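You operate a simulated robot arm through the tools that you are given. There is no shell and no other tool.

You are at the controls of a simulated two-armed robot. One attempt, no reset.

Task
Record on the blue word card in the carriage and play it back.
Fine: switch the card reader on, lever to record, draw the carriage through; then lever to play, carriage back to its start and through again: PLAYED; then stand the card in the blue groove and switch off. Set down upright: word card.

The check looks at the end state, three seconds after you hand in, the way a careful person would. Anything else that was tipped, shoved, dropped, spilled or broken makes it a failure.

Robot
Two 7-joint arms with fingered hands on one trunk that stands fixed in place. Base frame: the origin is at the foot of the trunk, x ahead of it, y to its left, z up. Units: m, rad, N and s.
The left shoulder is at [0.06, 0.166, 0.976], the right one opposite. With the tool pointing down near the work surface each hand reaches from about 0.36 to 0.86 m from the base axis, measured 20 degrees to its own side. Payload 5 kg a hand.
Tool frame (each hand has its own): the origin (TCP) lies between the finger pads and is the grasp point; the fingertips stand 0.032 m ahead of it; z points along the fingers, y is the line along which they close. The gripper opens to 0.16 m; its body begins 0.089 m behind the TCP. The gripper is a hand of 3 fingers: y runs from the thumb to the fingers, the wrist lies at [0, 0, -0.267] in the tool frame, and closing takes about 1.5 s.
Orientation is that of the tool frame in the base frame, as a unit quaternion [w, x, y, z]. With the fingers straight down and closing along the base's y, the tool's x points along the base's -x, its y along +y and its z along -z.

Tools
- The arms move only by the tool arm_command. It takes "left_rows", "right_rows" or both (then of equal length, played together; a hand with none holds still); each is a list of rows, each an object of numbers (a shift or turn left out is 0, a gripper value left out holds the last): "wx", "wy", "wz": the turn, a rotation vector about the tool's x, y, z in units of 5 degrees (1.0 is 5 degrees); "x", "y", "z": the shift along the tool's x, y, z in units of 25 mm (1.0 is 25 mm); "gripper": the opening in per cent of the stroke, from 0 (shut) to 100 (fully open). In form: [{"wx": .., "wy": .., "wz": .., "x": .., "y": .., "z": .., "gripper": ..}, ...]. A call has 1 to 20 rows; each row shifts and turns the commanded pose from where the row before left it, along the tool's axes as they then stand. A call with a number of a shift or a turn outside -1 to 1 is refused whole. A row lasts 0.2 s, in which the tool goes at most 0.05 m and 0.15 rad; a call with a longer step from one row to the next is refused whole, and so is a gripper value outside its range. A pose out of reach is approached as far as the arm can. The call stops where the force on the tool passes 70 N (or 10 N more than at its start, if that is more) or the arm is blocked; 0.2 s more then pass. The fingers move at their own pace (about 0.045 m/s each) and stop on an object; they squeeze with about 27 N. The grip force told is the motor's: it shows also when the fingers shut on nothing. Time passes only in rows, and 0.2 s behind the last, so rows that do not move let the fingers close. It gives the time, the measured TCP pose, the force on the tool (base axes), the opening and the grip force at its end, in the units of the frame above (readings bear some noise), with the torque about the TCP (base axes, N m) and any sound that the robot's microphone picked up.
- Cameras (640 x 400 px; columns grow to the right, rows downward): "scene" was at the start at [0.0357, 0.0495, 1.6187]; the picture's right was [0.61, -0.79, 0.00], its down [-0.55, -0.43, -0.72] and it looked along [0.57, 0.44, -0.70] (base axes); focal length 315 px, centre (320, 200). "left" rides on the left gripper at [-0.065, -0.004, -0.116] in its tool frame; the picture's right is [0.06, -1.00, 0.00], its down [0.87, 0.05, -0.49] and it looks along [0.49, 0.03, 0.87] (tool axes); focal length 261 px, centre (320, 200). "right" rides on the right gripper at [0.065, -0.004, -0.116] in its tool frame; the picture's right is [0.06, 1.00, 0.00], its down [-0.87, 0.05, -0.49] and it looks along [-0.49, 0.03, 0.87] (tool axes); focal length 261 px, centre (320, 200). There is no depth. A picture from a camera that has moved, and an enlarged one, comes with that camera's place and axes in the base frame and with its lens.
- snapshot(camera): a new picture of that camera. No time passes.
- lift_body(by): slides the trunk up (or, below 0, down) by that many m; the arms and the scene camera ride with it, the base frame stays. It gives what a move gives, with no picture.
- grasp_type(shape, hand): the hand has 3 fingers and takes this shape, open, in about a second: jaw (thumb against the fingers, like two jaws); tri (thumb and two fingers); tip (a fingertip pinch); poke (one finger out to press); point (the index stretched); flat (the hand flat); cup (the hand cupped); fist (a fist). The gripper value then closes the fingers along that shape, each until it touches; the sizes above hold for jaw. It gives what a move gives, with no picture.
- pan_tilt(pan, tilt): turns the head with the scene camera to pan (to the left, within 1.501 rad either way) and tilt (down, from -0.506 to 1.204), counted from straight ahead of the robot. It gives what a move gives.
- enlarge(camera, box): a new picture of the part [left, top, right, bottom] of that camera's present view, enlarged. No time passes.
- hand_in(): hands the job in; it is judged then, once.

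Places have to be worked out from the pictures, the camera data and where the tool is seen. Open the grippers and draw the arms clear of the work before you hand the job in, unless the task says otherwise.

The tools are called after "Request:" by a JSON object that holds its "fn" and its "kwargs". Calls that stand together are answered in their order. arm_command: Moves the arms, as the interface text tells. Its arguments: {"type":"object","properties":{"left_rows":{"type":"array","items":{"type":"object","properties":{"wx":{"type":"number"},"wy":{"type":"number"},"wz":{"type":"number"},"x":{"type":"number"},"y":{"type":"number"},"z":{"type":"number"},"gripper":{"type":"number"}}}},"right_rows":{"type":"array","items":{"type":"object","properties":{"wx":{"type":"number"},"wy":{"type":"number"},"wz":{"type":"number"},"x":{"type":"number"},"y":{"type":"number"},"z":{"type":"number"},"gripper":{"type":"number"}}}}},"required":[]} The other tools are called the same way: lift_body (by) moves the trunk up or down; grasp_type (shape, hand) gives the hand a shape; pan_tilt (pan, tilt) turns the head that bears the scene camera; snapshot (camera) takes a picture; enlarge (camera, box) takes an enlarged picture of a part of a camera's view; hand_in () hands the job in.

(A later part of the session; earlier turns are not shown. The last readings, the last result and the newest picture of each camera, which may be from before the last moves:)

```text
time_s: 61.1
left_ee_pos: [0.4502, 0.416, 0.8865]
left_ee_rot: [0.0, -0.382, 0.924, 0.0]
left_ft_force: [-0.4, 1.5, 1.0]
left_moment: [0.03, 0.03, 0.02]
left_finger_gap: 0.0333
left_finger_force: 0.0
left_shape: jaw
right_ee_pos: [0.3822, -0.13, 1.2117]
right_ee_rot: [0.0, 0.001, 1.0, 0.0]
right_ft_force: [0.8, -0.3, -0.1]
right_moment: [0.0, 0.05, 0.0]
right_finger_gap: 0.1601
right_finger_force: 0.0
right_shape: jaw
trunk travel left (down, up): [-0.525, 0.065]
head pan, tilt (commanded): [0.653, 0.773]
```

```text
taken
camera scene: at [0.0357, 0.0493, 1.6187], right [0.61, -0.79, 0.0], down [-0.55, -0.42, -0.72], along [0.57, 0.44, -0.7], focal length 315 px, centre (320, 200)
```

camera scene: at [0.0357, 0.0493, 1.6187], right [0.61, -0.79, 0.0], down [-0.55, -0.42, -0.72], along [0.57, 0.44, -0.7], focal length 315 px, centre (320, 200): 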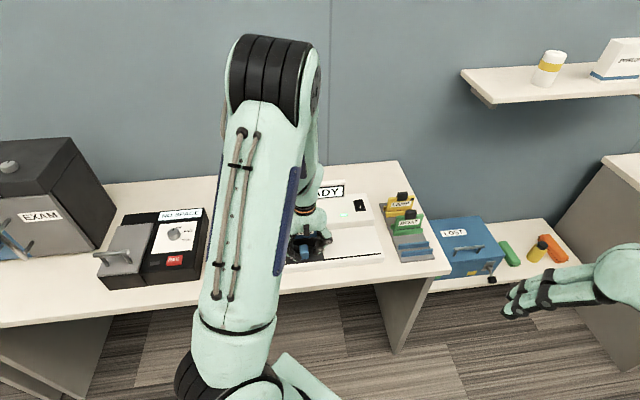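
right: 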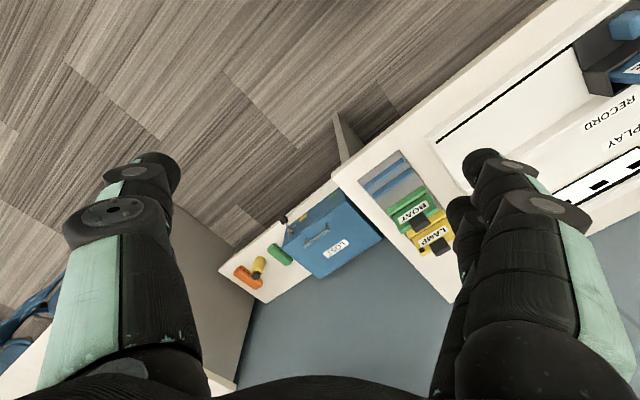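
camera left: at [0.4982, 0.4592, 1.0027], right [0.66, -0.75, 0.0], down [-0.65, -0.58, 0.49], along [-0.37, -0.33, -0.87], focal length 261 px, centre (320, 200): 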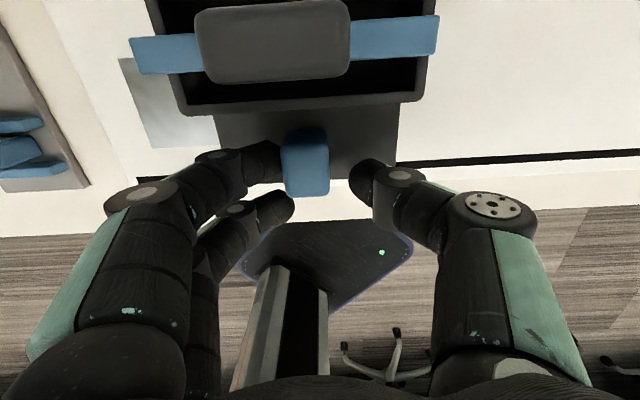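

The carriage slides along easily. I continue to the right.

Request:
{"fn": "arm_command", "kwargs": {"left_rows": [{"y": -0.5}, {"y": -0.5}, {"y": -0.5}, {"y": -0.5}, {"y": -0.5}, {"y": -0.5}, {"y": -0.5}, {"y": -0.5}, {"y": -0.5}, {"y": -0.5}, {"y": -0.5}, {"y": -0.5}]}}

Request:
{"fn": "snapshot", "kwargs": {"camera": "left"}}

Request:
{"fn": "enlarge", "kwargs": {"camera": "scene", "box": [280, 170, 440, 280]}}

```text
time_s: 63.7
left_ee_pos: [0.5536, 0.3106, 0.8904]
left_ee_rot: [0.0, -0.384, 0.924, 0.001]
left_ft_force: [-0.9, 1.3, -0.4]
left_moment: [0.02, 0.02, 0.02]
left_finger_gap: 0.0331
left_finger_force: 0.0
left_shape: jaw
right_ee_pos: [0.3824, -0.1293, 1.2114]
right_ee_rot: [0.0, 0.0, 1.0, 0.001]
right_ft_force: [-0.2, 0.7, 0.7]
right_moment: [-0.04, 0.03, -0.02]
right_finger_gap: 0.1597
right_finger_force: 0.1
right_shape: jaw
trunk travel left (down, up): [-0.525, 0.065]
head pan, tilt (commanded): [0.653, 0.773]
```

```text
taken
camera left: at [0.6025, 0.3533, 1.0058], right [0.66, -0.75, 0.0], down [-0.65, -0.58, 0.49], along [-0.37, -0.33, -0.87], focal length 261 px, centre (320, 200)
```

left: 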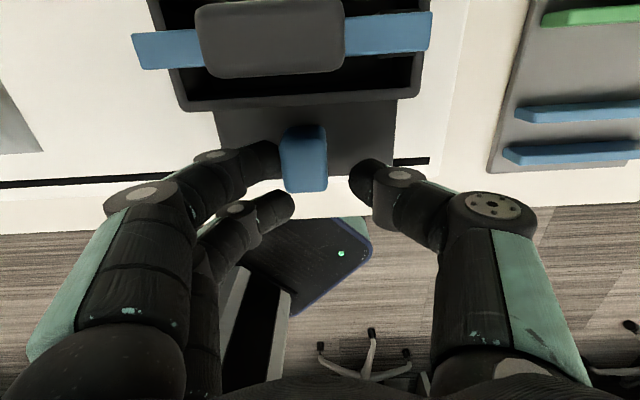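

```text
3.64 times, centred on (360, 225) of scene
camera zoom: at [0.0357, 0.0495, 1.6187], right [0.61, -0.79, 0.0], down [-0.55, -0.42, -0.72], along [0.57, 0.44, -0.7], focal length 1146 px, centre (174, 109)
```

zoom: 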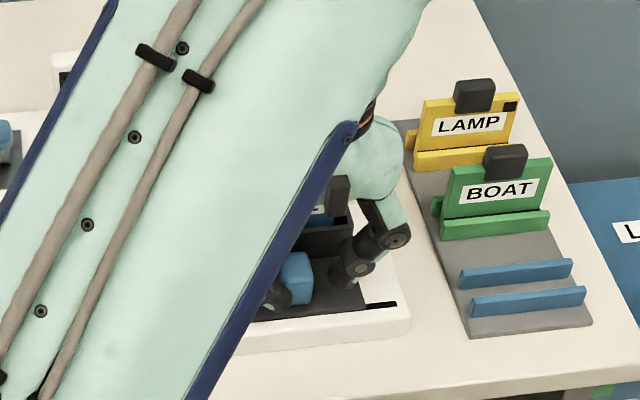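

About 2 cm of slot remains ahead of the carriage. I go on in 5 mm rows until it meets the end.

Request:
{"fn": "arm_command", "kwargs": {"left_rows": [{"y": -0.2}, {"y": -0.2}, {"y": -0.2}, {"y": -0.2}, {"y": -0.2}, {}]}}

Request:
{"fn": "snapshot", "kwargs": {"camera": "left"}}

Request:
{"fn": "snapshot", "kwargs": {"camera": "scene"}}

```text
time_s: 65.1
left_ee_pos: [0.5729, 0.2929, 0.8896]
left_ee_rot: [0.0, -0.384, 0.923, 0.0]
left_ft_force: [-2.8, 3.1, 0.3]
left_moment: [0.08, 0.08, 0.04]
left_finger_gap: 0.0337
left_finger_force: 0.1
left_shape: jaw
right_ee_pos: [0.3809, -0.1273, 1.211]
right_ee_rot: [0.0, -0.001, 1.0, 0.0]
right_ft_force: [0.1, 0.4, 0.0]
right_moment: [0.0, -0.01, 0.0]
right_finger_gap: 0.16
right_finger_force: 0.1
right_shape: jaw
trunk travel left (down, up): [-0.525, 0.065]
head pan, tilt (commanded): [0.653, 0.773]
```

```text
taken
camera left: at [0.6208, 0.3351, 1.0055], right [0.66, -0.75, 0.0], down [-0.65, -0.58, 0.49], along [-0.37, -0.33, -0.87], focal length 261 px, centre (320, 200)
```

left: 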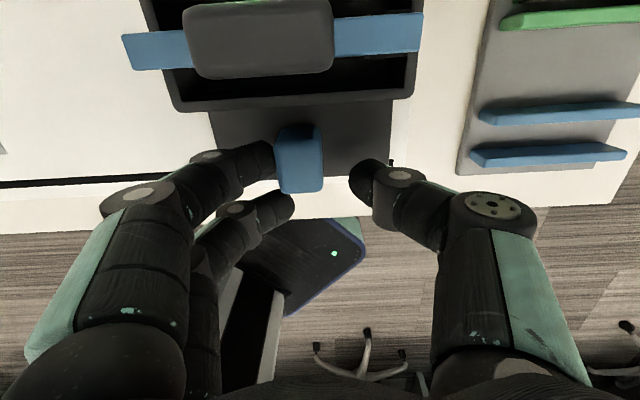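

```text
taken
camera scene: at [0.0354, 0.0498, 1.6187], right [0.61, -0.79, 0.0], down [-0.55, -0.43, -0.72], along [0.57, 0.44, -0.7], focal length 315 px, centre (320, 200)
```

scene: 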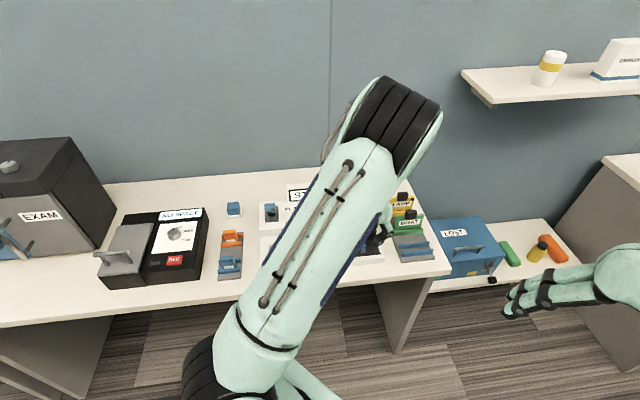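

The force has risen to about 4 N and the slot is used up: carriage at its end. The display shows something starting with "ST"; I enlarge it.

Request:
{"fn": "enlarge", "kwargs": {"camera": "scene", "box": [255, 175, 355, 235]}}

```text
6.40 times, centred on (305, 205) of scene
camera zoom: at [0.0354, 0.0498, 1.6187], right [0.61, -0.79, 0.0], down [-0.55, -0.43, -0.72], along [0.57, 0.44, -0.7], focal length 2016 px, centre (416, 168)
```

zoom: 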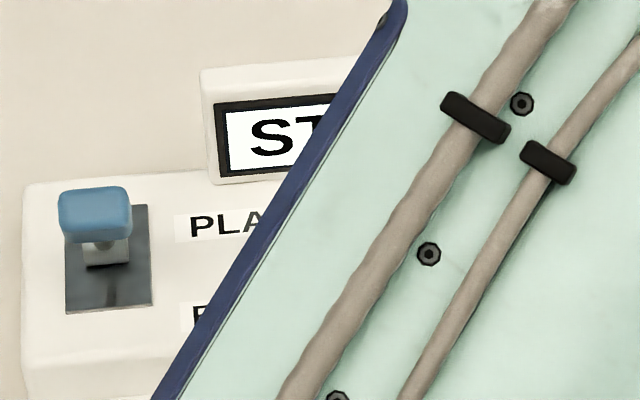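

It begins "ST…" (probably STORED). I press one more small step to be sure it's at the stop, then open the jaw, lift off and read the display.

Request:
{"fn": "arm_command", "kwargs": {"left_rows": [{"y": -0.15}, {}, {"y": 0.2}, {"gripper": 50}, {}, {}, {}, {"z": -1}, {"z": -1}, {"z": -1}, {"z": -1}, {"z": -1}, {"z": -1}, {"z": -1}]}}

Request:
{"fn": "snapshot", "kwargs": {"camera": "scene"}}

Request:
{"fn": "enlarge", "kwargs": {"camera": "scene", "box": [255, 175, 400, 275]}}

```text
time_s: 68.1
left_ee_pos: [0.5721, 0.2912, 1.0635]
left_ee_rot: [0.0, -0.383, 0.924, 0.0]
left_ft_force: [0.2, -1.0, -0.3]
left_moment: [-0.03, 0.02, -0.01]
left_finger_gap: 0.0794
left_finger_force: 0.1
left_shape: jaw
right_ee_pos: [0.3828, -0.1274, 1.2116]
right_ee_rot: [0.0, 0.0, 1.0, 0.001]
right_ft_force: [-0.4, 0.5, 0.0]
right_moment: [-0.01, -0.02, 0.01]
right_finger_gap: 0.1597
right_finger_force: 0.1
right_shape: jaw
trunk travel left (down, up): [-0.525, 0.065]
head pan, tilt (commanded): [0.653, 0.773]
```

```text
taken
camera scene: at [0.0355, 0.0495, 1.6186], right [0.61, -0.79, 0.0], down [-0.55, -0.42, -0.72], along [0.57, 0.44, -0.7], focal length 315 px, centre (320, 200)
```

scene: 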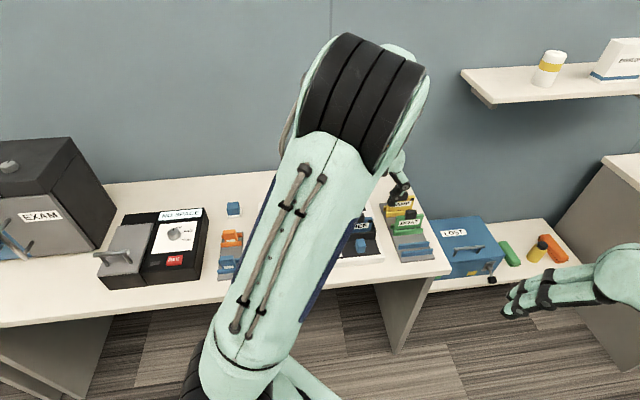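

```text
4.00 times, centred on (328, 225) of scene
camera zoom: at [0.0355, 0.0495, 1.6186], right [0.61, -0.79, 0.0], down [-0.55, -0.42, -0.72], along [0.57, 0.44, -0.7], focal length 1260 px, centre (290, 100)
```

zoom: 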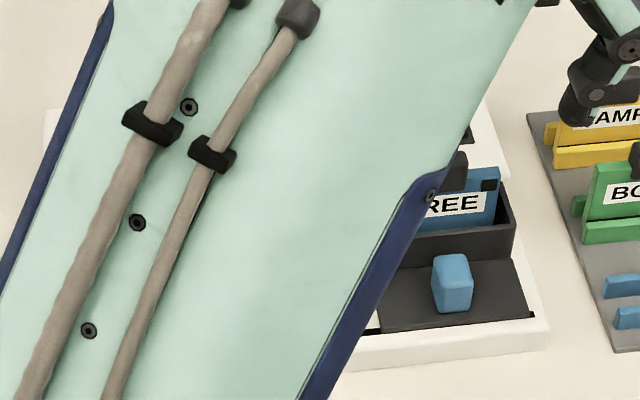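

The card now bears a black mark at its top corner like the LAMP card, so the recording took. Next the lever goes to PLAY: I move over to the near side of the lever knob (u −0.068, n 0.675) with the jaw closing.

Request:
{"fn": "arm_command", "kwargs": {"left_rows": [{"y": 0.968, "x": -0.235, "gripper": 0}, {"y": 0.968, "x": -0.235}, {"y": 0.968, "x": -0.235}, {"y": 0.968, "x": -0.235}, {"y": 0.968, "x": -0.235}, {"y": 0.968, "x": -0.235}, {"y": 0.968, "x": -0.235}, {"y": 0.968, "x": -0.235}, {"y": 0.968, "x": -0.235}, {"y": 0.968, "x": -0.235}, {"y": 0.968, "x": -0.235}, {}]}}

Request:
{"fn": "snapshot", "kwargs": {"camera": "left"}}

Request:
{"fn": "snapshot", "kwargs": {"camera": "scene"}}

Request:
{"fn": "enlarge", "kwargs": {"camera": "scene", "box": [255, 175, 400, 275]}}

```text
time_s: 70.7
left_ee_pos: [0.4299, 0.5273, 1.0658]
left_ee_rot: [0.001, -0.382, 0.924, 0.0]
left_ft_force: [-0.5, 0.2, 0.5]
left_moment: [-0.01, -0.01, 0.0]
left_finger_gap: 0.0
left_finger_force: 27.2
left_shape: jaw
right_ee_pos: [0.3818, -0.1295, 1.2111]
right_ee_rot: [-0.001, 0.0, 1.0, 0.001]
right_ft_force: [0.1, -1.0, 0.1]
right_moment: [0.02, -0.01, 0.02]
right_finger_gap: 0.1598
right_finger_force: 0.0
right_shape: jaw
trunk travel left (down, up): [-0.525, 0.065]
head pan, tilt (commanded): [0.653, 0.773]
```

```text
taken
camera left: at [0.4779, 0.5702, 1.1811], right [0.66, -0.75, 0.0], down [-0.65, -0.58, 0.49], along [-0.37, -0.33, -0.87], focal length 261 px, centre (320, 200)
```

left: 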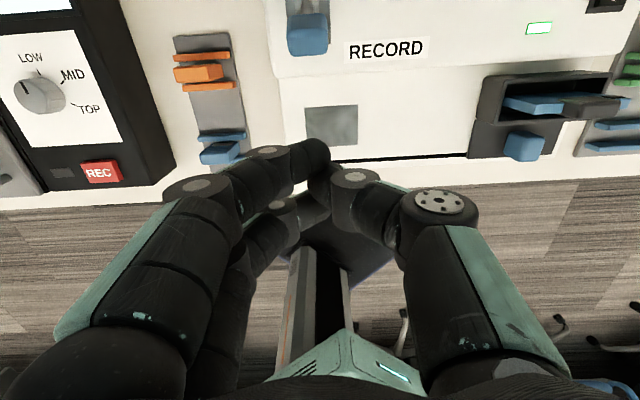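

```text
taken
camera scene: at [0.0359, 0.0492, 1.6187], right [0.61, -0.79, 0.0], down [-0.55, -0.42, -0.72], along [0.57, 0.44, -0.7], focal length 315 px, centre (320, 200)
```

scene: 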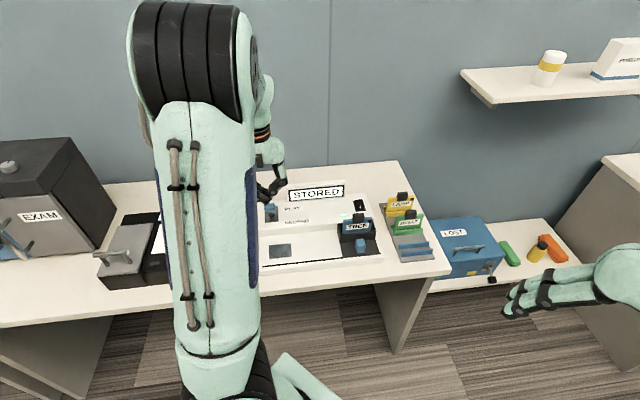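

```text
4.00 times, centred on (328, 225) of scene
camera zoom: at [0.0359, 0.0492, 1.6187], right [0.61, -0.79, 0.0], down [-0.55, -0.42, -0.72], along [0.57, 0.44, -0.7], focal length 1260 px, centre (290, 100)
```

zoom: 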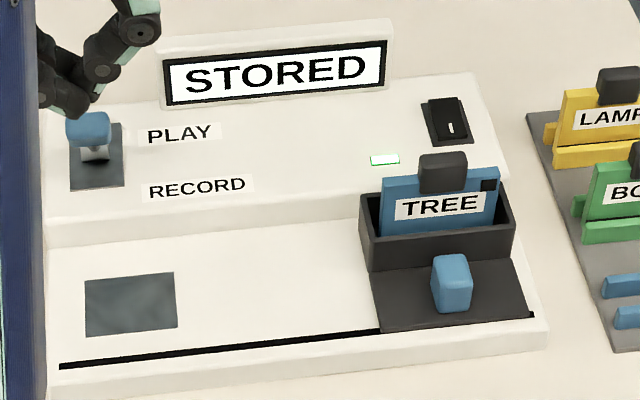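

The display reads STORED. The knob is at about u −0.074, n 0.755, just beyond the closed fingers; I descend on its near side to knob height.

Request:
{"fn": "arm_command", "kwargs": {"left_rows": [{"z": 1}, {"z": 1}, {"z": 1}, {"z": 1}, {"z": 1}, {"z": 0.45}, {}]}}

Request:
{"fn": "snapshot", "kwargs": {"camera": "left"}}

Request:
{"fn": "enlarge", "kwargs": {"camera": "scene", "box": [235, 160, 345, 260]}}

```text
time_s: 72.3
left_ee_pos: [0.4287, 0.5295, 0.9287]
left_ee_rot: [0.0, -0.384, 0.923, 0.0]
left_ft_force: [0.3, 0.5, 0.7]
left_moment: [-0.03, -0.01, -0.05]
left_finger_gap: 0.0
left_finger_force: 26.9
left_shape: jaw
right_ee_pos: [0.3818, -0.1277, 1.2124]
right_ee_rot: [0.0, 0.0, 1.0, 0.0]
right_ft_force: [0.0, 0.1, -0.6]
right_moment: [-0.03, 0.0, -0.02]
right_finger_gap: 0.1601
right_finger_force: 0.0
right_shape: jaw
trunk travel left (down, up): [-0.525, 0.065]
head pan, tilt (commanded): [0.653, 0.773]
```

```text
taken
camera left: at [0.4774, 0.5716, 1.0451], right [0.66, -0.75, 0.0], down [-0.65, -0.58, 0.49], along [-0.37, -0.33, -0.87], focal length 261 px, centre (320, 200)
```

left: 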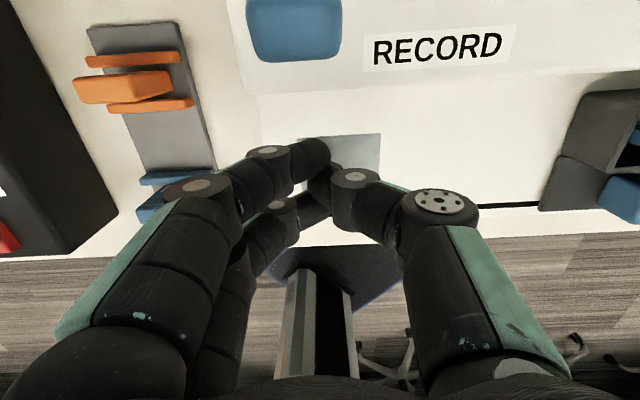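

```text
4.00 times, centred on (290, 210) of scene
camera zoom: at [0.0356, 0.0497, 1.6187], right [0.61, -0.79, 0.0], down [-0.55, -0.43, -0.72], along [0.57, 0.44, -0.7], focal length 1260 px, centre (440, 160)
```

zoom: 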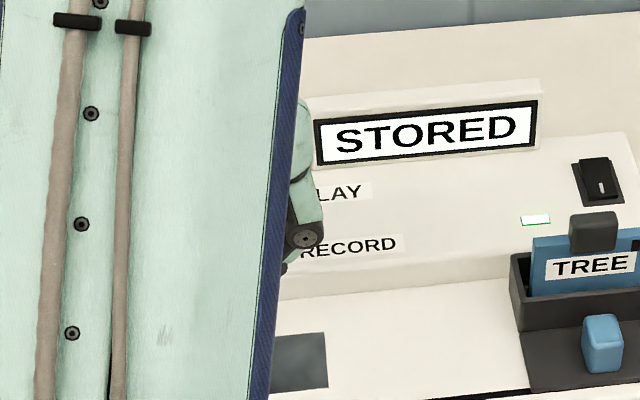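

I push the knob away from me (+n) in 7.5 mm rows.

Request:
{"fn": "arm_command", "kwargs": {"left_rows": [{"x": -0.3}, {"x": -0.3}, {"x": -0.3}, {"x": -0.3}, {"x": -0.3}, {"x": -0.3}, {"x": -0.3}, {"x": -0.3}, {}]}}

Request:
{"fn": "snapshot", "kwargs": {"camera": "left"}}

```text
time_s: 74.3
left_ee_pos: [0.4704, 0.5706, 0.9283]
left_ee_rot: [-0.001, -0.382, 0.924, 0.001]
left_ft_force: [-2.1, 0.0, 0.7]
left_moment: [0.02, 0.0, 0.06]
left_finger_gap: 0.0
left_finger_force: 27.2
left_shape: jaw
right_ee_pos: [0.3822, -0.1288, 1.2106]
right_ee_rot: [0.0, 0.0, 1.0, 0.001]
right_ft_force: [0.7, 0.7, -0.4]
right_moment: [0.03, -0.03, 0.0]
right_finger_gap: 0.1597
right_finger_force: 0.0
right_shape: jaw
trunk travel left (down, up): [-0.525, 0.065]
head pan, tilt (commanded): [0.653, 0.773]
```

```text
taken
camera left: at [0.5192, 0.6138, 1.0445], right [0.66, -0.75, 0.0], down [-0.65, -0.58, 0.49], along [-0.37, -0.33, -0.87], focal length 261 px, centre (320, 200)
```

left: 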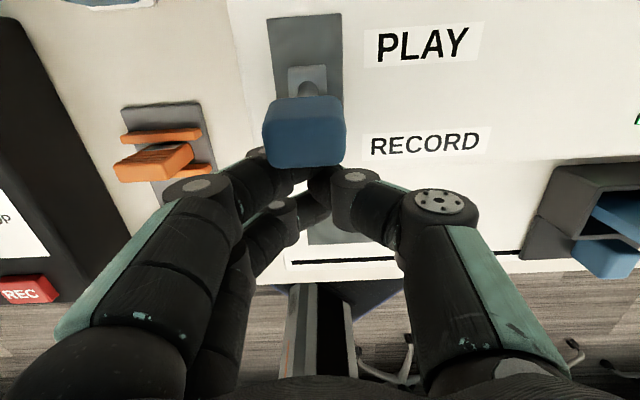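

The knob is moving away with the finger (now about n 0.773). I push on gently until it meets the PLAY stop.

Request:
{"fn": "arm_command", "kwargs": {"left_rows": [{"x": -0.2}, {"x": -0.2}, {"x": -0.2}, {"x": -0.2}, {"x": -0.2}, {}]}}

Request:
{"fn": "snapshot", "kwargs": {"camera": "left"}}

```text
time_s: 75.7
left_ee_pos: [0.4882, 0.5886, 0.9281]
left_ee_rot: [0.0, -0.383, 0.924, 0.0]
left_ft_force: [-0.7, -0.7, 1.1]
left_moment: [0.02, 0.05, 0.05]
left_finger_gap: 0.0003
left_finger_force: 26.8
left_shape: jaw
right_ee_pos: [0.3819, -0.1289, 1.2108]
right_ee_rot: [0.0, 0.0, 1.0, 0.001]
right_ft_force: [0.0, -0.2, -0.1]
right_moment: [0.0, 0.05, 0.01]
right_finger_gap: 0.1598
right_finger_force: 0.1
right_shape: jaw
trunk travel left (down, up): [-0.525, 0.065]
head pan, tilt (commanded): [0.653, 0.773]
```

```text
taken
camera left: at [0.5367, 0.6308, 1.0439], right [0.66, -0.75, 0.0], down [-0.65, -0.58, 0.49], along [-0.37, -0.33, -0.87], focal length 261 px, centre (320, 200)
```

left: 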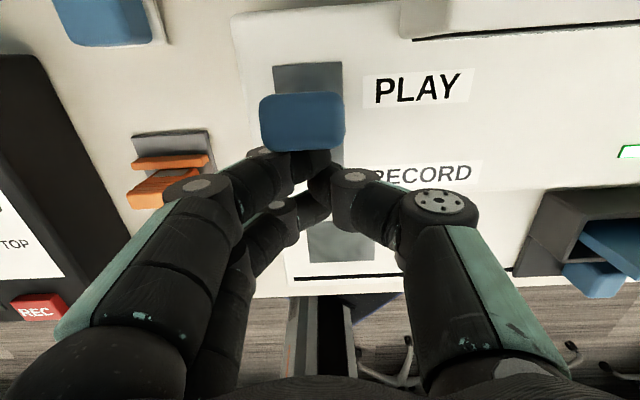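

Still free (knob about n 0.80). I push further in small rows until I feel the stop.

Request:
{"fn": "arm_command", "kwargs": {"left_rows": [{"x": -0.2}, {"x": -0.2}, {"x": -0.2}, {}]}}

Request:
{"fn": "snapshot", "kwargs": {"camera": "left"}}

```text
time_s: 76.7
left_ee_pos: [0.4975, 0.5947, 0.9289]
left_ee_rot: [-0.001, -0.383, 0.924, -0.002]
left_ft_force: [-16.7, -19.4, 5.4]
left_moment: [-0.48, 0.47, 0.03]
left_finger_gap: 0.0001
left_finger_force: 26.8
left_shape: jaw
right_ee_pos: [0.3808, -0.1299, 1.2127]
right_ee_rot: [0.002, 0.0, 1.0, 0.001]
right_ft_force: [1.2, -0.3, 0.1]
right_moment: [-0.02, -0.02, -0.01]
right_finger_gap: 0.1597
right_finger_force: 0.1
right_shape: jaw
trunk travel left (down, up): [-0.525, 0.065]
head pan, tilt (commanded): [0.653, 0.773]
```

```text
taken
camera left: at [0.5451, 0.6385, 1.0441], right [0.66, -0.75, 0.0], down [-0.65, -0.58, 0.49], along [-0.37, -0.33, -0.87], focal length 261 px, centre (320, 200)
```

left: 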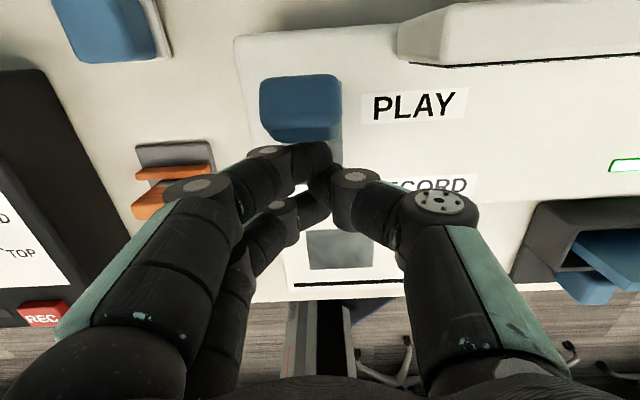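

About 25 N: the lever is on its PLAY stop. I back off, rise, and go over to the carriage knob at the right end (u 0.189, n 0.612) with the jaw opening to half.

Request:
{"fn": "arm_command", "kwargs": {"left_rows": [{"x": 0.5}, {"x": 0.5}, {"x": 0.5}, {"z": -1}, {"z": -1}, {"z": -1}, {"z": -1}, {"z": -1}]}}

Request:
{"fn": "arm_command", "kwargs": {"left_rows": [{"y": -0.937, "x": 0.446, "gripper": 50}, {"y": -0.937, "x": 0.446}, {"y": -0.937, "x": 0.446}, {"y": -0.937, "x": 0.446}, {"y": -0.937, "x": 0.446}, {"y": -0.937, "x": 0.446}, {"y": -0.937, "x": 0.446}, {"y": -0.937, "x": 0.446}, {"y": -0.937, "x": 0.446}, {"y": -0.937, "x": 0.446}, {"y": -0.937, "x": 0.446}, {}]}}

Request:
{"fn": "snapshot", "kwargs": {"camera": "left"}}

Request:
{"fn": "snapshot", "kwargs": {"camera": "scene"}}

```text
time_s: 78.5
left_ee_pos: [0.4732, 0.5692, 1.0526]
left_ee_rot: [0.0, -0.383, 0.924, 0.0]
left_ft_force: [-0.3, 0.0, 0.1]
left_moment: [-0.01, 0.0, -0.02]
left_finger_gap: 0.0
left_finger_force: 26.8
left_shape: jaw
right_ee_pos: [0.3822, -0.1292, 1.212]
right_ee_rot: [0.0, 0.0, 1.0, 0.0]
right_ft_force: [-0.5, 0.7, -0.1]
right_moment: [-0.01, -0.02, 0.02]
right_finger_gap: 0.1602
right_finger_force: 0.2
right_shape: jaw
trunk travel left (down, up): [-0.525, 0.065]
head pan, tilt (commanded): [0.653, 0.773]
```

```text
time_s: 81.1
left_ee_pos: [0.5697, 0.3028, 1.0494]
left_ee_rot: [0.0, -0.384, 0.923, 0.0]
left_ft_force: [-0.1, 0.4, -0.2]
left_moment: [0.01, 0.0, 0.01]
left_finger_gap: 0.0798
left_finger_force: 0.0
left_shape: jaw
right_ee_pos: [0.3817, -0.1289, 1.2112]
right_ee_rot: [0.0, 0.0, 1.0, 0.0]
right_ft_force: [0.7, 0.3, 0.6]
right_moment: [-0.01, 0.0, 0.0]
right_finger_gap: 0.16
right_finger_force: 0.1
right_shape: jaw
trunk travel left (down, up): [-0.525, 0.065]
head pan, tilt (commanded): [0.653, 0.773]
```

```text
taken
camera left: at [0.6181, 0.3453, 1.1666], right [0.66, -0.75, 0.0], down [-0.65, -0.58, 0.49], along [-0.37, -0.33, -0.87], focal length 261 px, centre (320, 200)
```

left: 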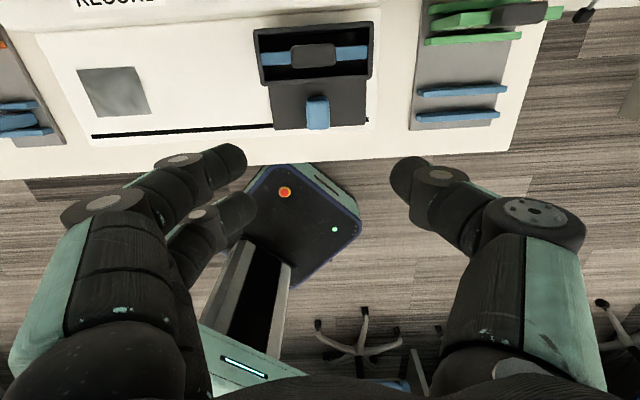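

```text
taken
camera scene: at [0.0356, 0.05, 1.6187], right [0.61, -0.79, 0.0], down [-0.55, -0.43, -0.72], along [0.57, 0.43, -0.7], focal length 315 px, centre (320, 200)
```

scene: 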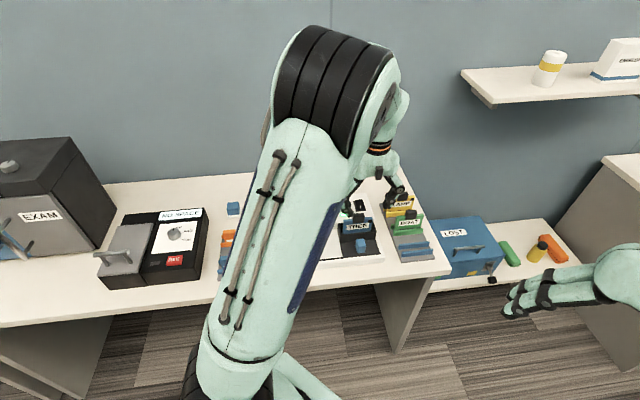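

The hand is above the knob just as before. I trim 4 mm toward me, descend, and close to a loose enclosure.

Request:
{"fn": "arm_command", "kwargs": {"left_rows": [{"x": 0.16}, {"z": 1}, {"z": 1}, {"z": 1}, {"z": 1}, {"z": 1}, {"z": 1}, {"z": 0.5}, {}]}}

Request:
{"fn": "arm_command", "kwargs": {"left_rows": [{"gripper": 20}, {}, {}, {}, {}, {}]}}

Request:
{"fn": "snapshot", "kwargs": {"camera": "left"}}

```text
time_s: 83.1
left_ee_pos: [0.5631, 0.2998, 0.89]
left_ee_rot: [0.0, -0.384, 0.923, 0.0]
left_ft_force: [-1.3, 1.4, 0.1]
left_moment: [-0.02, -0.01, -0.02]
left_finger_gap: 0.08
left_finger_force: 0.1
left_shape: jaw
right_ee_pos: [0.383, -0.1286, 1.212]
right_ee_rot: [0.0, 0.0, 1.0, 0.002]
right_ft_force: [-0.3, -0.3, 0.0]
right_moment: [0.03, 0.01, 0.01]
right_finger_gap: 0.1598
right_finger_force: 0.0
right_shape: jaw
trunk travel left (down, up): [-0.525, 0.065]
head pan, tilt (commanded): [0.653, 0.773]
```

```text
time_s: 84.5
left_ee_pos: [0.5637, 0.3007, 0.8902]
left_ee_rot: [0.0, -0.383, 0.924, 0.001]
left_ft_force: [0.0, 0.8, 0.3]
left_moment: [0.03, 0.02, -0.04]
left_finger_gap: 0.0325
left_finger_force: 0.0
left_shape: jaw
right_ee_pos: [0.3828, -0.1289, 1.2104]
right_ee_rot: [0.0, 0.001, 1.0, -0.001]
right_ft_force: [-0.1, -0.2, -0.1]
right_moment: [0.02, 0.0, 0.06]
right_finger_gap: 0.16
right_finger_force: 0.1
right_shape: jaw
trunk travel left (down, up): [-0.525, 0.065]
head pan, tilt (commanded): [0.653, 0.773]
```

```text
taken
camera left: at [0.6122, 0.3433, 1.006], right [0.66, -0.75, 0.0], down [-0.65, -0.58, 0.49], along [-0.37, -0.33, -0.87], focal length 261 px, centre (320, 200)
```

left: 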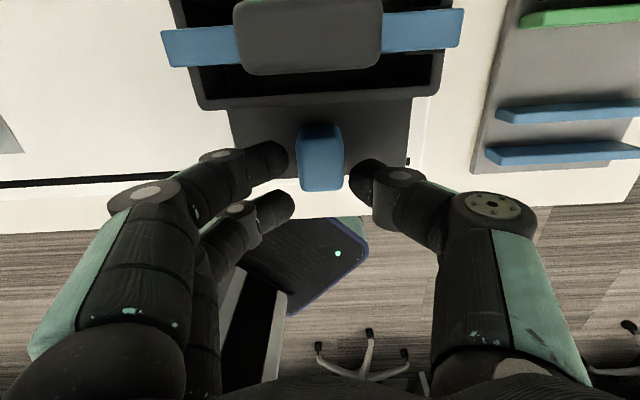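

Fingers and thumb enclose the knob again. I carry the carriage back to the left (−u).

Request:
{"fn": "arm_command", "kwargs": {"left_rows": [{"y": 0.5}, {"y": 0.5}, {"y": 0.5}, {"y": 0.5}, {"y": 0.5}, {"y": 0.5}, {"y": 0.5}, {"y": 0.5}, {"y": 0.5}, {"y": 0.5}, {"y": 0.5}, {"y": 0.5}, {"y": 0.5}, {"y": 0.5}, {"y": 0.5}, {"y": 0.5}]}}

Request:
{"fn": "snapshot", "kwargs": {"camera": "left"}}

```text
time_s: 87.9
left_ee_pos: [0.4224, 0.4401, 0.8878]
left_ee_rot: [0.0, -0.383, 0.924, 0.0]
left_ft_force: [1.2, -0.4, 0.5]
left_moment: [-0.05, -0.07, -0.01]
left_finger_gap: 0.0331
left_finger_force: 0.1
left_shape: jaw
right_ee_pos: [0.3812, -0.129, 1.2103]
right_ee_rot: [0.0, 0.0, 1.0, 0.0]
right_ft_force: [-0.6, -0.6, -0.3]
right_moment: [-0.02, 0.01, 0.0]
right_finger_gap: 0.1599
right_finger_force: 0.1
right_shape: jaw
trunk travel left (down, up): [-0.525, 0.065]
head pan, tilt (commanded): [0.653, 0.773]
```

```text
taken
camera left: at [0.4711, 0.484, 1.0047], right [0.66, -0.75, 0.0], down [-0.65, -0.58, 0.49], along [-0.37, -0.33, -0.87], focal length 261 px, centre (320, 200)
```

left: 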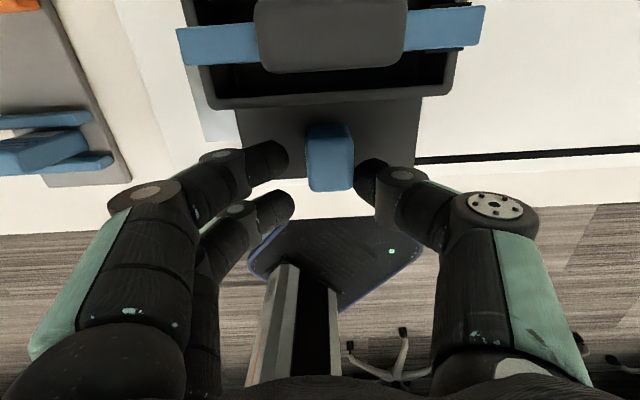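

The carriage follows on the thumb. About 4 cm remain; I continue in smaller rows to the left stop.

Request:
{"fn": "arm_command", "kwargs": {"left_rows": [{"y": 0.3}, {"y": 0.3}, {"y": 0.3}, {"y": 0.3}, {"y": 0.2}, {"y": 0.2}, {"y": 0.2}, {}]}}

Request:
{"fn": "snapshot", "kwargs": {"camera": "left"}}

Request:
{"fn": "snapshot", "kwargs": {"camera": "scene"}}

```text
time_s: 89.7
left_ee_pos: [0.3913, 0.4729, 0.8888]
left_ee_rot: [0.0, -0.383, 0.924, 0.0]
left_ft_force: [0.6, -1.7, 0.2]
left_moment: [-0.06, 0.02, -0.04]
left_finger_gap: 0.0331
left_finger_force: 0.0
left_shape: jaw
right_ee_pos: [0.3832, -0.129, 1.2116]
right_ee_rot: [0.001, 0.0, 1.0, 0.001]
right_ft_force: [-0.3, -0.4, 0.3]
right_moment: [0.03, 0.02, 0.03]
right_finger_gap: 0.1599
right_finger_force: 0.0
right_shape: jaw
trunk travel left (down, up): [-0.525, 0.065]
head pan, tilt (commanded): [0.653, 0.773]
```

```text
taken
camera left: at [0.4401, 0.5151, 1.0056], right [0.66, -0.75, 0.0], down [-0.65, -0.58, 0.49], along [-0.37, -0.33, -0.87], focal length 261 px, centre (320, 200)
```

left: 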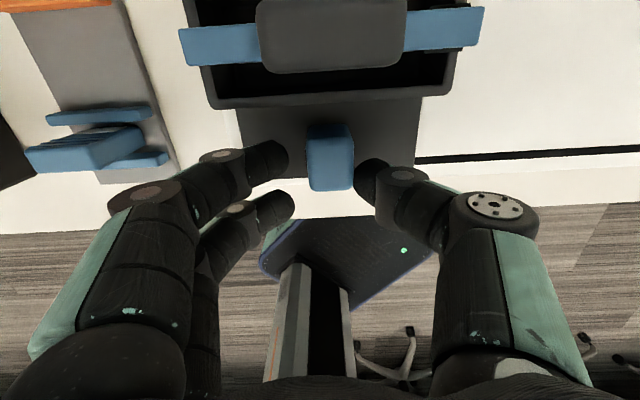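

```text
taken
camera scene: at [0.0357, 0.0492, 1.6187], right [0.61, -0.79, 0.0], down [-0.55, -0.42, -0.72], along [0.57, 0.44, -0.7], focal length 315 px, centre (320, 200)
```

scene: 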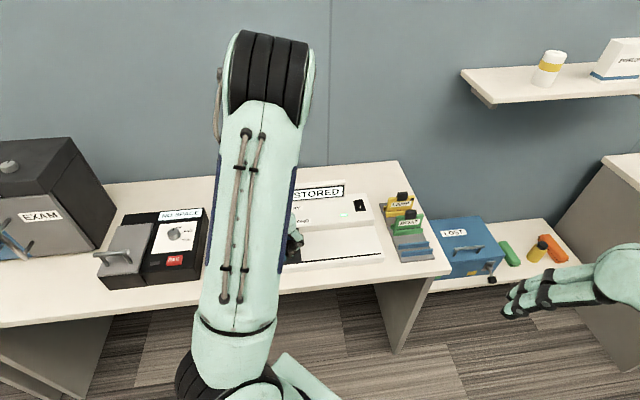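

The knob is within a millimetre or two of its starting place. I nudge a little further to make sure it sits on the left stop.

Request:
{"fn": "arm_command", "kwargs": {"left_rows": [{"y": 0.1}, {"y": 0.1}, {}]}}

```text
time_s: 90.5
left_ee_pos: [0.3893, 0.4754, 0.8887]
left_ee_rot: [0.0, -0.383, 0.924, 0.0]
left_ft_force: [2.8, -3.4, -0.1]
left_moment: [-0.07, -0.06, -0.02]
left_finger_gap: 0.0336
left_finger_force: 0.0
left_shape: jaw
right_ee_pos: [0.3816, -0.129, 1.2107]
right_ee_rot: [-0.001, 0.0, 1.0, 0.001]
right_ft_force: [-0.4, 0.0, 0.9]
right_moment: [0.0, -0.01, 0.02]
right_finger_gap: 0.1604
right_finger_force: 0.0
right_shape: jaw
trunk travel left (down, up): [-0.525, 0.065]
head pan, tilt (commanded): [0.653, 0.773]
```

The reading of about 4 N to the right shows the carriage is on its left stop. Now I draw it through again to the right with the lever at PLAY.

Request:
{"fn": "arm_command", "kwargs": {"left_rows": [{"y": -0.5}, {"y": -0.5}, {"y": -0.5}, {"y": -0.5}, {"y": -0.5}, {"y": -0.5}, {"y": -0.5}, {"y": -0.5}, {"y": -0.5}, {"y": -0.5}, {"y": -0.5}, {"y": -0.5}, {"y": -0.5}, {"y": -0.5}, {"y": -0.5}, {"y": -0.5}, {"y": -0.5}, {"y": -0.5}]}}

Request:
{"fn": "arm_command", "kwargs": {"left_rows": [{"y": -0.2}, {"y": -0.2}, {"y": -0.2}, {"y": -0.2}, {"y": -0.2}, {"y": -0.2}, {"y": -0.2}, {}]}}

Request:
{"fn": "snapshot", "kwargs": {"camera": "left"}}

Request:
{"fn": "enlarge", "kwargs": {"camera": "scene", "box": [255, 175, 355, 235]}}

```text
time_s: 94.3
left_ee_pos: [0.5473, 0.3161, 0.8888]
left_ee_rot: [0.0, -0.383, 0.924, 0.0]
left_ft_force: [-0.6, 1.2, -1.2]
left_moment: [0.01, 0.03, 0.04]
left_finger_gap: 0.0329
left_finger_force: 0.0
left_shape: jaw
right_ee_pos: [0.3812, -0.1286, 1.2105]
right_ee_rot: [0.0, 0.0, 1.0, 0.001]
right_ft_force: [-0.7, -0.4, -0.5]
right_moment: [0.03, 0.01, 0.0]
right_finger_gap: 0.1601
right_finger_force: 0.0
right_shape: jaw
trunk travel left (down, up): [-0.525, 0.065]
head pan, tilt (commanded): [0.653, 0.773]
```

```text
time_s: 96.1
left_ee_pos: [0.5721, 0.2937, 0.8901]
left_ee_rot: [0.0, -0.384, 0.924, -0.002]
left_ft_force: [-4.1, 2.2, 0.3]
left_moment: [0.04, 0.06, 0.11]
left_finger_gap: 0.0335
left_finger_force: 0.1
left_shape: jaw
right_ee_pos: [0.3813, -0.1281, 1.2113]
right_ee_rot: [0.0, 0.0, 1.0, 0.0]
right_ft_force: [0.0, 0.0, -0.8]
right_moment: [0.01, 0.01, 0.01]
right_finger_gap: 0.1597
right_finger_force: 0.2
right_shape: jaw
trunk travel left (down, up): [-0.525, 0.065]
head pan, tilt (commanded): [0.653, 0.773]
```

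```text
taken
camera left: at [0.6209, 0.3362, 1.0061], right [0.66, -0.75, 0.0], down [-0.65, -0.58, 0.49], along [-0.37, -0.33, -0.87], focal length 261 px, centre (320, 200)
```

left: 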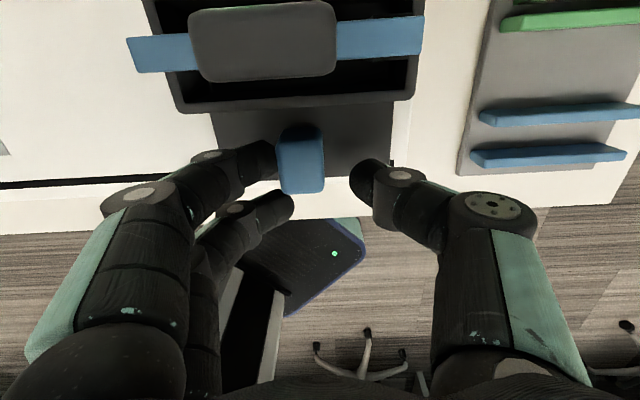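

```text
6.40 times, centred on (305, 205) of scene
camera zoom: at [0.0352, 0.0496, 1.6187], right [0.61, -0.79, 0.0], down [-0.55, -0.43, -0.72], along [0.57, 0.44, -0.7], focal length 2016 px, centre (416, 168)
```

zoom: 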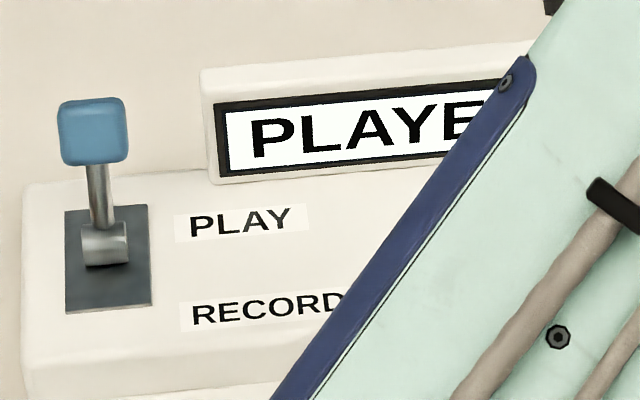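

The display reads PLAYED. I ease off, open the jaw and lift straight up.

Request:
{"fn": "arm_command", "kwargs": {"left_rows": [{"y": 0.25}, {"gripper": 50}, {}, {}, {}, {"z": -1}, {"z": -1}, {"z": -1}, {"z": -1}, {"z": -1}, {"z": -1}, {"z": -1}, {"z": -1}]}}

Request:
{"fn": "enlarge", "kwargs": {"camera": "left", "box": [200, 0, 580, 160]}}

Request:
{"fn": "enlarge", "kwargs": {"camera": "scene", "box": [320, 180, 450, 280]}}

```text
time_s: 98.9
left_ee_pos: [0.5674, 0.3, 1.091]
left_ee_rot: [0.0, -0.384, 0.923, -0.001]
left_ft_force: [0.0, 0.3, 0.1]
left_moment: [-0.01, 0.03, -0.01]
left_finger_gap: 0.0797
left_finger_force: 0.1
left_shape: jaw
right_ee_pos: [0.3822, -0.1289, 1.2112]
right_ee_rot: [0.0, -0.001, 1.0, 0.001]
right_ft_force: [-0.1, -0.2, -0.5]
right_moment: [0.0, -0.02, -0.04]
right_finger_gap: 0.1598
right_finger_force: 0.1
right_shape: jaw
trunk travel left (down, up): [-0.525, 0.065]
head pan, tilt (commanded): [0.653, 0.773]
```

```text
1.68 times, centred on (390, 80) of left
camera zoom: at [0.6151, 0.3429, 1.2071], right [0.66, -0.75, 0.0], down [-0.65, -0.58, 0.49], along [-0.37, -0.33, -0.87], focal length 439 px, centre (202, 402)
```

zoom: 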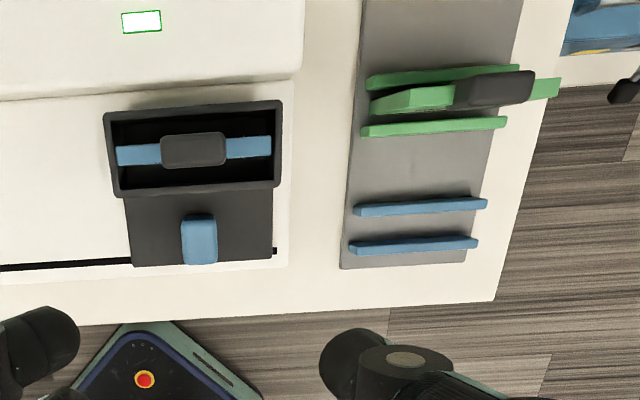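

```text
4.00 times, centred on (385, 230) of scene
camera zoom: at [0.0353, 0.0495, 1.6187], right [0.61, -0.79, 0.0], down [-0.55, -0.43, -0.72], along [0.57, 0.44, -0.7], focal length 1260 px, centre (60, 80)
```

zoom: 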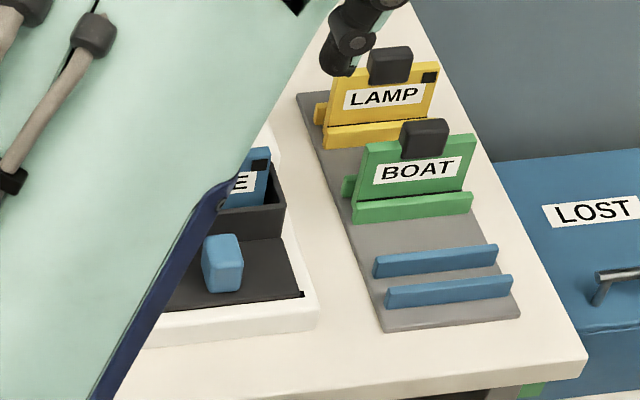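

The reader lamp is still on and the TREE card is marked. The card's tab is at about u 0.188, n 0.680, and the blue rails at roughly n 0.604 and 0.633. I turn the hand back to −45° (closing across the card) up here.

Request:
{"fn": "arm_command", "kwargs": {"left_rows": [{"wz": 1}, {"wz": 1}, {"wz": 1}, {"wz": 1}, {"wz": 1}, {"wz": 1}, {"wz": 1}, {"wz": 1}, {"wz": 1}, {"wz": 1}, {"wz": 1}, {"wz": 1}, {"wz": 1}, {"wz": 1}, {"wz": 1}, {"wz": 1}, {"wz": 1}, {"wz": 1}, {}]}}

Request:
{"fn": "arm_command", "kwargs": {"left_rows": [{"y": 0.9, "gripper": 40}, {"y": 0.9}, {"y": 0.9}, {}]}}

Request:
{"fn": "snapshot", "kwargs": {"camera": "left"}}

Request:
{"fn": "snapshot", "kwargs": {"camera": "scene"}}

```text
time_s: 102.9
left_ee_pos: [0.5674, 0.2972, 1.0877]
left_ee_rot: [0.0, 0.382, 0.924, 0.0]
left_ft_force: [-0.4, -0.3, 1.0]
left_moment: [0.01, -0.02, -0.01]
left_finger_gap: 0.0791
left_finger_force: 0.0
left_shape: jaw
right_ee_pos: [0.3816, -0.1296, 1.211]
right_ee_rot: [0.0, 0.0, 1.0, 0.0]
right_ft_force: [-0.4, -0.8, -0.3]
right_moment: [0.01, 0.01, -0.01]
right_finger_gap: 0.1598
right_finger_force: 0.3
right_shape: jaw
trunk travel left (down, up): [-0.525, 0.065]
head pan, tilt (commanded): [0.653, 0.773]
```

```text
time_s: 103.9
left_ee_pos: [0.6156, 0.3447, 1.0912]
left_ee_rot: [0.0, 0.383, 0.924, 0.0]
left_ft_force: [-0.8, -0.4, -0.8]
left_moment: [0.02, -0.02, -0.02]
left_finger_gap: 0.0649
left_finger_force: 0.1
left_shape: jaw
right_ee_pos: [0.3813, -0.128, 1.212]
right_ee_rot: [0.0, 0.0, 1.0, 0.001]
right_ft_force: [-0.6, -1.0, 0.1]
right_moment: [-0.01, -0.01, 0.0]
right_finger_gap: 0.1598
right_finger_force: 0.0
right_shape: jaw
trunk travel left (down, up): [-0.525, 0.065]
head pan, tilt (commanded): [0.653, 0.773]
```

```text
taken
camera left: at [0.6578, 0.2952, 1.2067], right [-0.75, -0.66, 0.0], down [-0.58, 0.65, 0.49], along [-0.33, 0.37, -0.87], focal length 261 px, centre (320, 200)
```

left: 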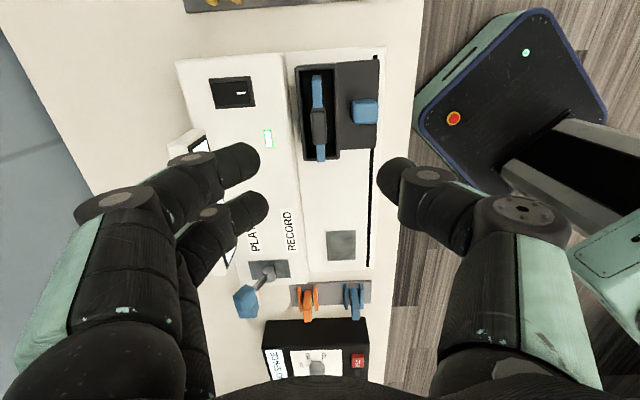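

```text
taken
camera scene: at [0.0352, 0.0491, 1.6187], right [0.61, -0.79, 0.0], down [-0.55, -0.42, -0.72], along [0.57, 0.44, -0.7], focal length 315 px, centre (320, 200)
```

scene: 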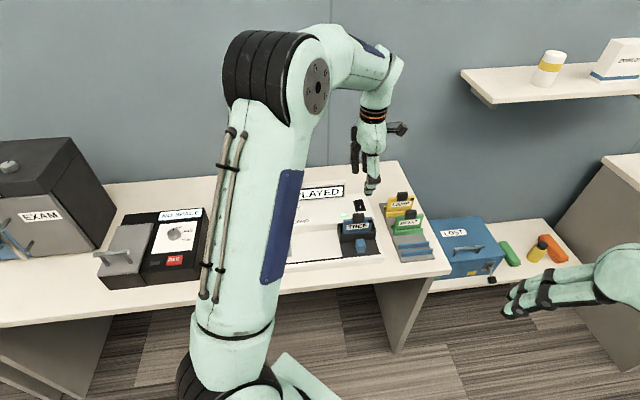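

The hand is above the card with fingers on either side. I zoom in on the card, switch lamp and rack to fix positions.

Request:
{"fn": "enlarge", "kwargs": {"camera": "left", "box": [260, 40, 400, 170]}}

Request:
{"fn": "enlarge", "kwargs": {"camera": "scene", "box": [325, 170, 445, 270]}}

Request:
{"fn": "enlarge", "kwargs": {"camera": "scene", "box": [385, 225, 440, 268]}}

```text
3.08 times, centred on (330, 105) of left
camera zoom: at [0.6578, 0.2952, 1.2067], right [-0.75, -0.66, 0.0], down [-0.58, 0.65, 0.49], along [-0.33, 0.37, -0.87], focal length 802 px, centre (289, 492)
```

zoom: 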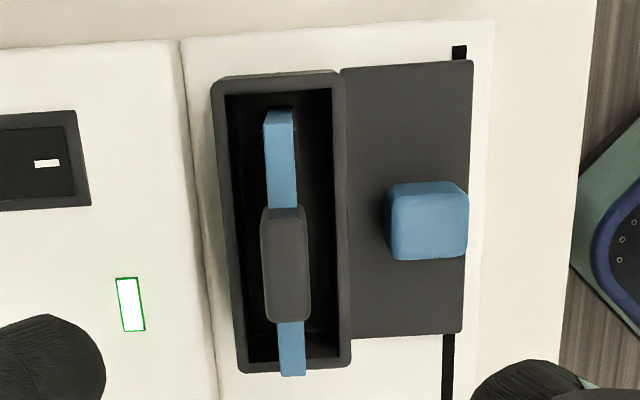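

```text
4.00 times, centred on (385, 220) of scene
camera zoom: at [0.0352, 0.0491, 1.6187], right [0.61, -0.79, 0.0], down [-0.55, -0.42, -0.72], along [0.57, 0.44, -0.7], focal length 1260 px, centre (60, 120)
```

zoom: 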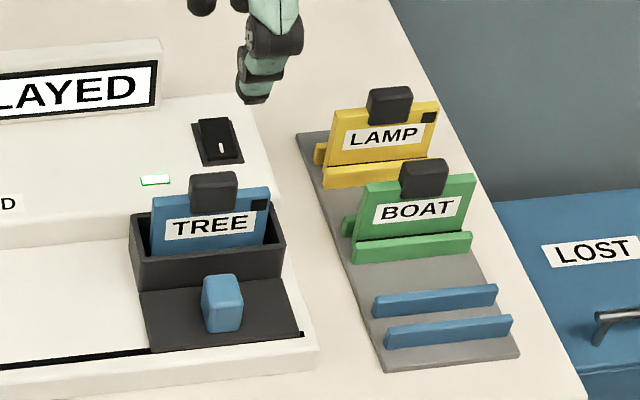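

```text
9.30 times, centred on (412, 246) of scene
camera zoom: at [0.0352, 0.0491, 1.6187], right [0.61, -0.79, 0.0], down [-0.55, -0.42, -0.72], along [0.57, 0.44, -0.7], focal length 2931 px, centre (-540, -233)
```

zoom: 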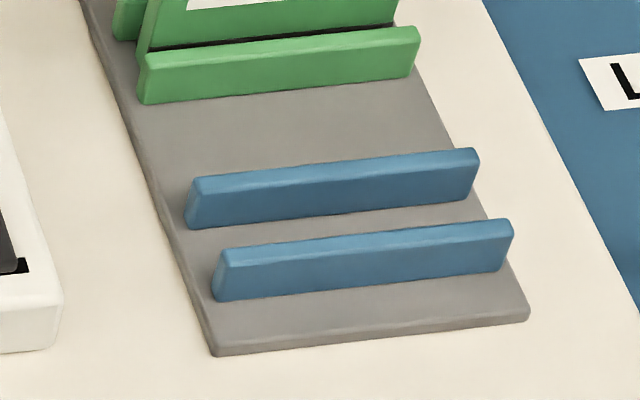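

The tab (u 0.188, n 0.679, z 0.895–0.941) lies right under the jaw; the groove centre is at about u 0.369, n 0.618. I trim 3 mm and descend to grip height (TCP z 0.928).

Request:
{"fn": "arm_command", "kwargs": {"left_rows": [{"x": 0.14}, {"z": 1}, {"z": 1}, {"z": 1}, {"z": 1}, {"z": 1}, {"z": 1}, {"z": 0.5}, {}]}}

Request:
{"fn": "snapshot", "kwargs": {"camera": "left"}}

Request:
{"fn": "enlarge", "kwargs": {"camera": "scene", "box": [325, 180, 425, 265]}}

```text
time_s: 105.9
left_ee_pos: [0.6137, 0.3455, 0.9275]
left_ee_rot: [0.0, 0.383, 0.924, 0.0]
left_ft_force: [0.5, 0.1, 0.1]
left_moment: [0.03, 0.0, 0.01]
left_finger_gap: 0.0644
left_finger_force: 0.0
left_shape: jaw
right_ee_pos: [0.3819, -0.1285, 1.2113]
right_ee_rot: [0.0, 0.0, 1.0, 0.0]
right_ft_force: [0.4, 0.2, -0.7]
right_moment: [-0.01, -0.03, 0.02]
right_finger_gap: 0.1599
right_finger_force: 0.0
right_shape: jaw
trunk travel left (down, up): [-0.525, 0.065]
head pan, tilt (commanded): [0.653, 0.773]
```

```text
taken
camera left: at [0.6565, 0.2953, 1.0424], right [-0.75, -0.66, 0.0], down [-0.58, 0.65, 0.49], along [-0.33, 0.37, -0.87], focal length 261 px, centre (320, 200)
```

left: 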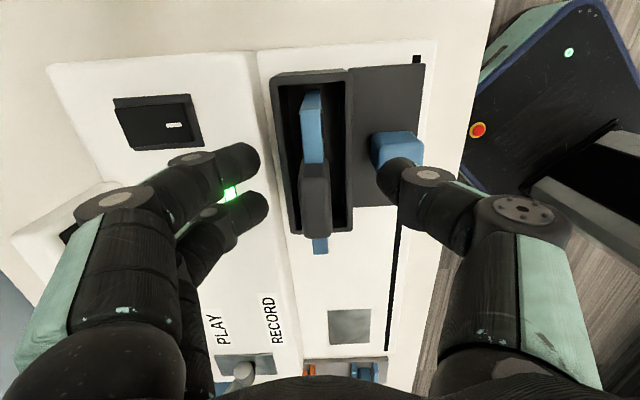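

```text
4.71 times, centred on (375, 222) of scene
camera zoom: at [0.0356, 0.0495, 1.6187], right [0.61, -0.79, 0.0], down [-0.55, -0.43, -0.72], along [0.57, 0.44, -0.7], focal length 1483 px, centre (61, 94)
```

zoom: 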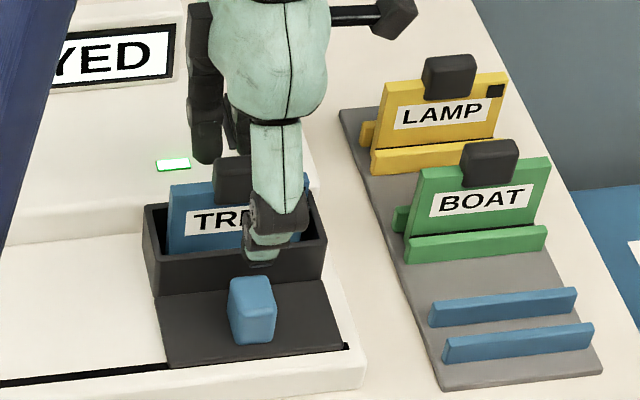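

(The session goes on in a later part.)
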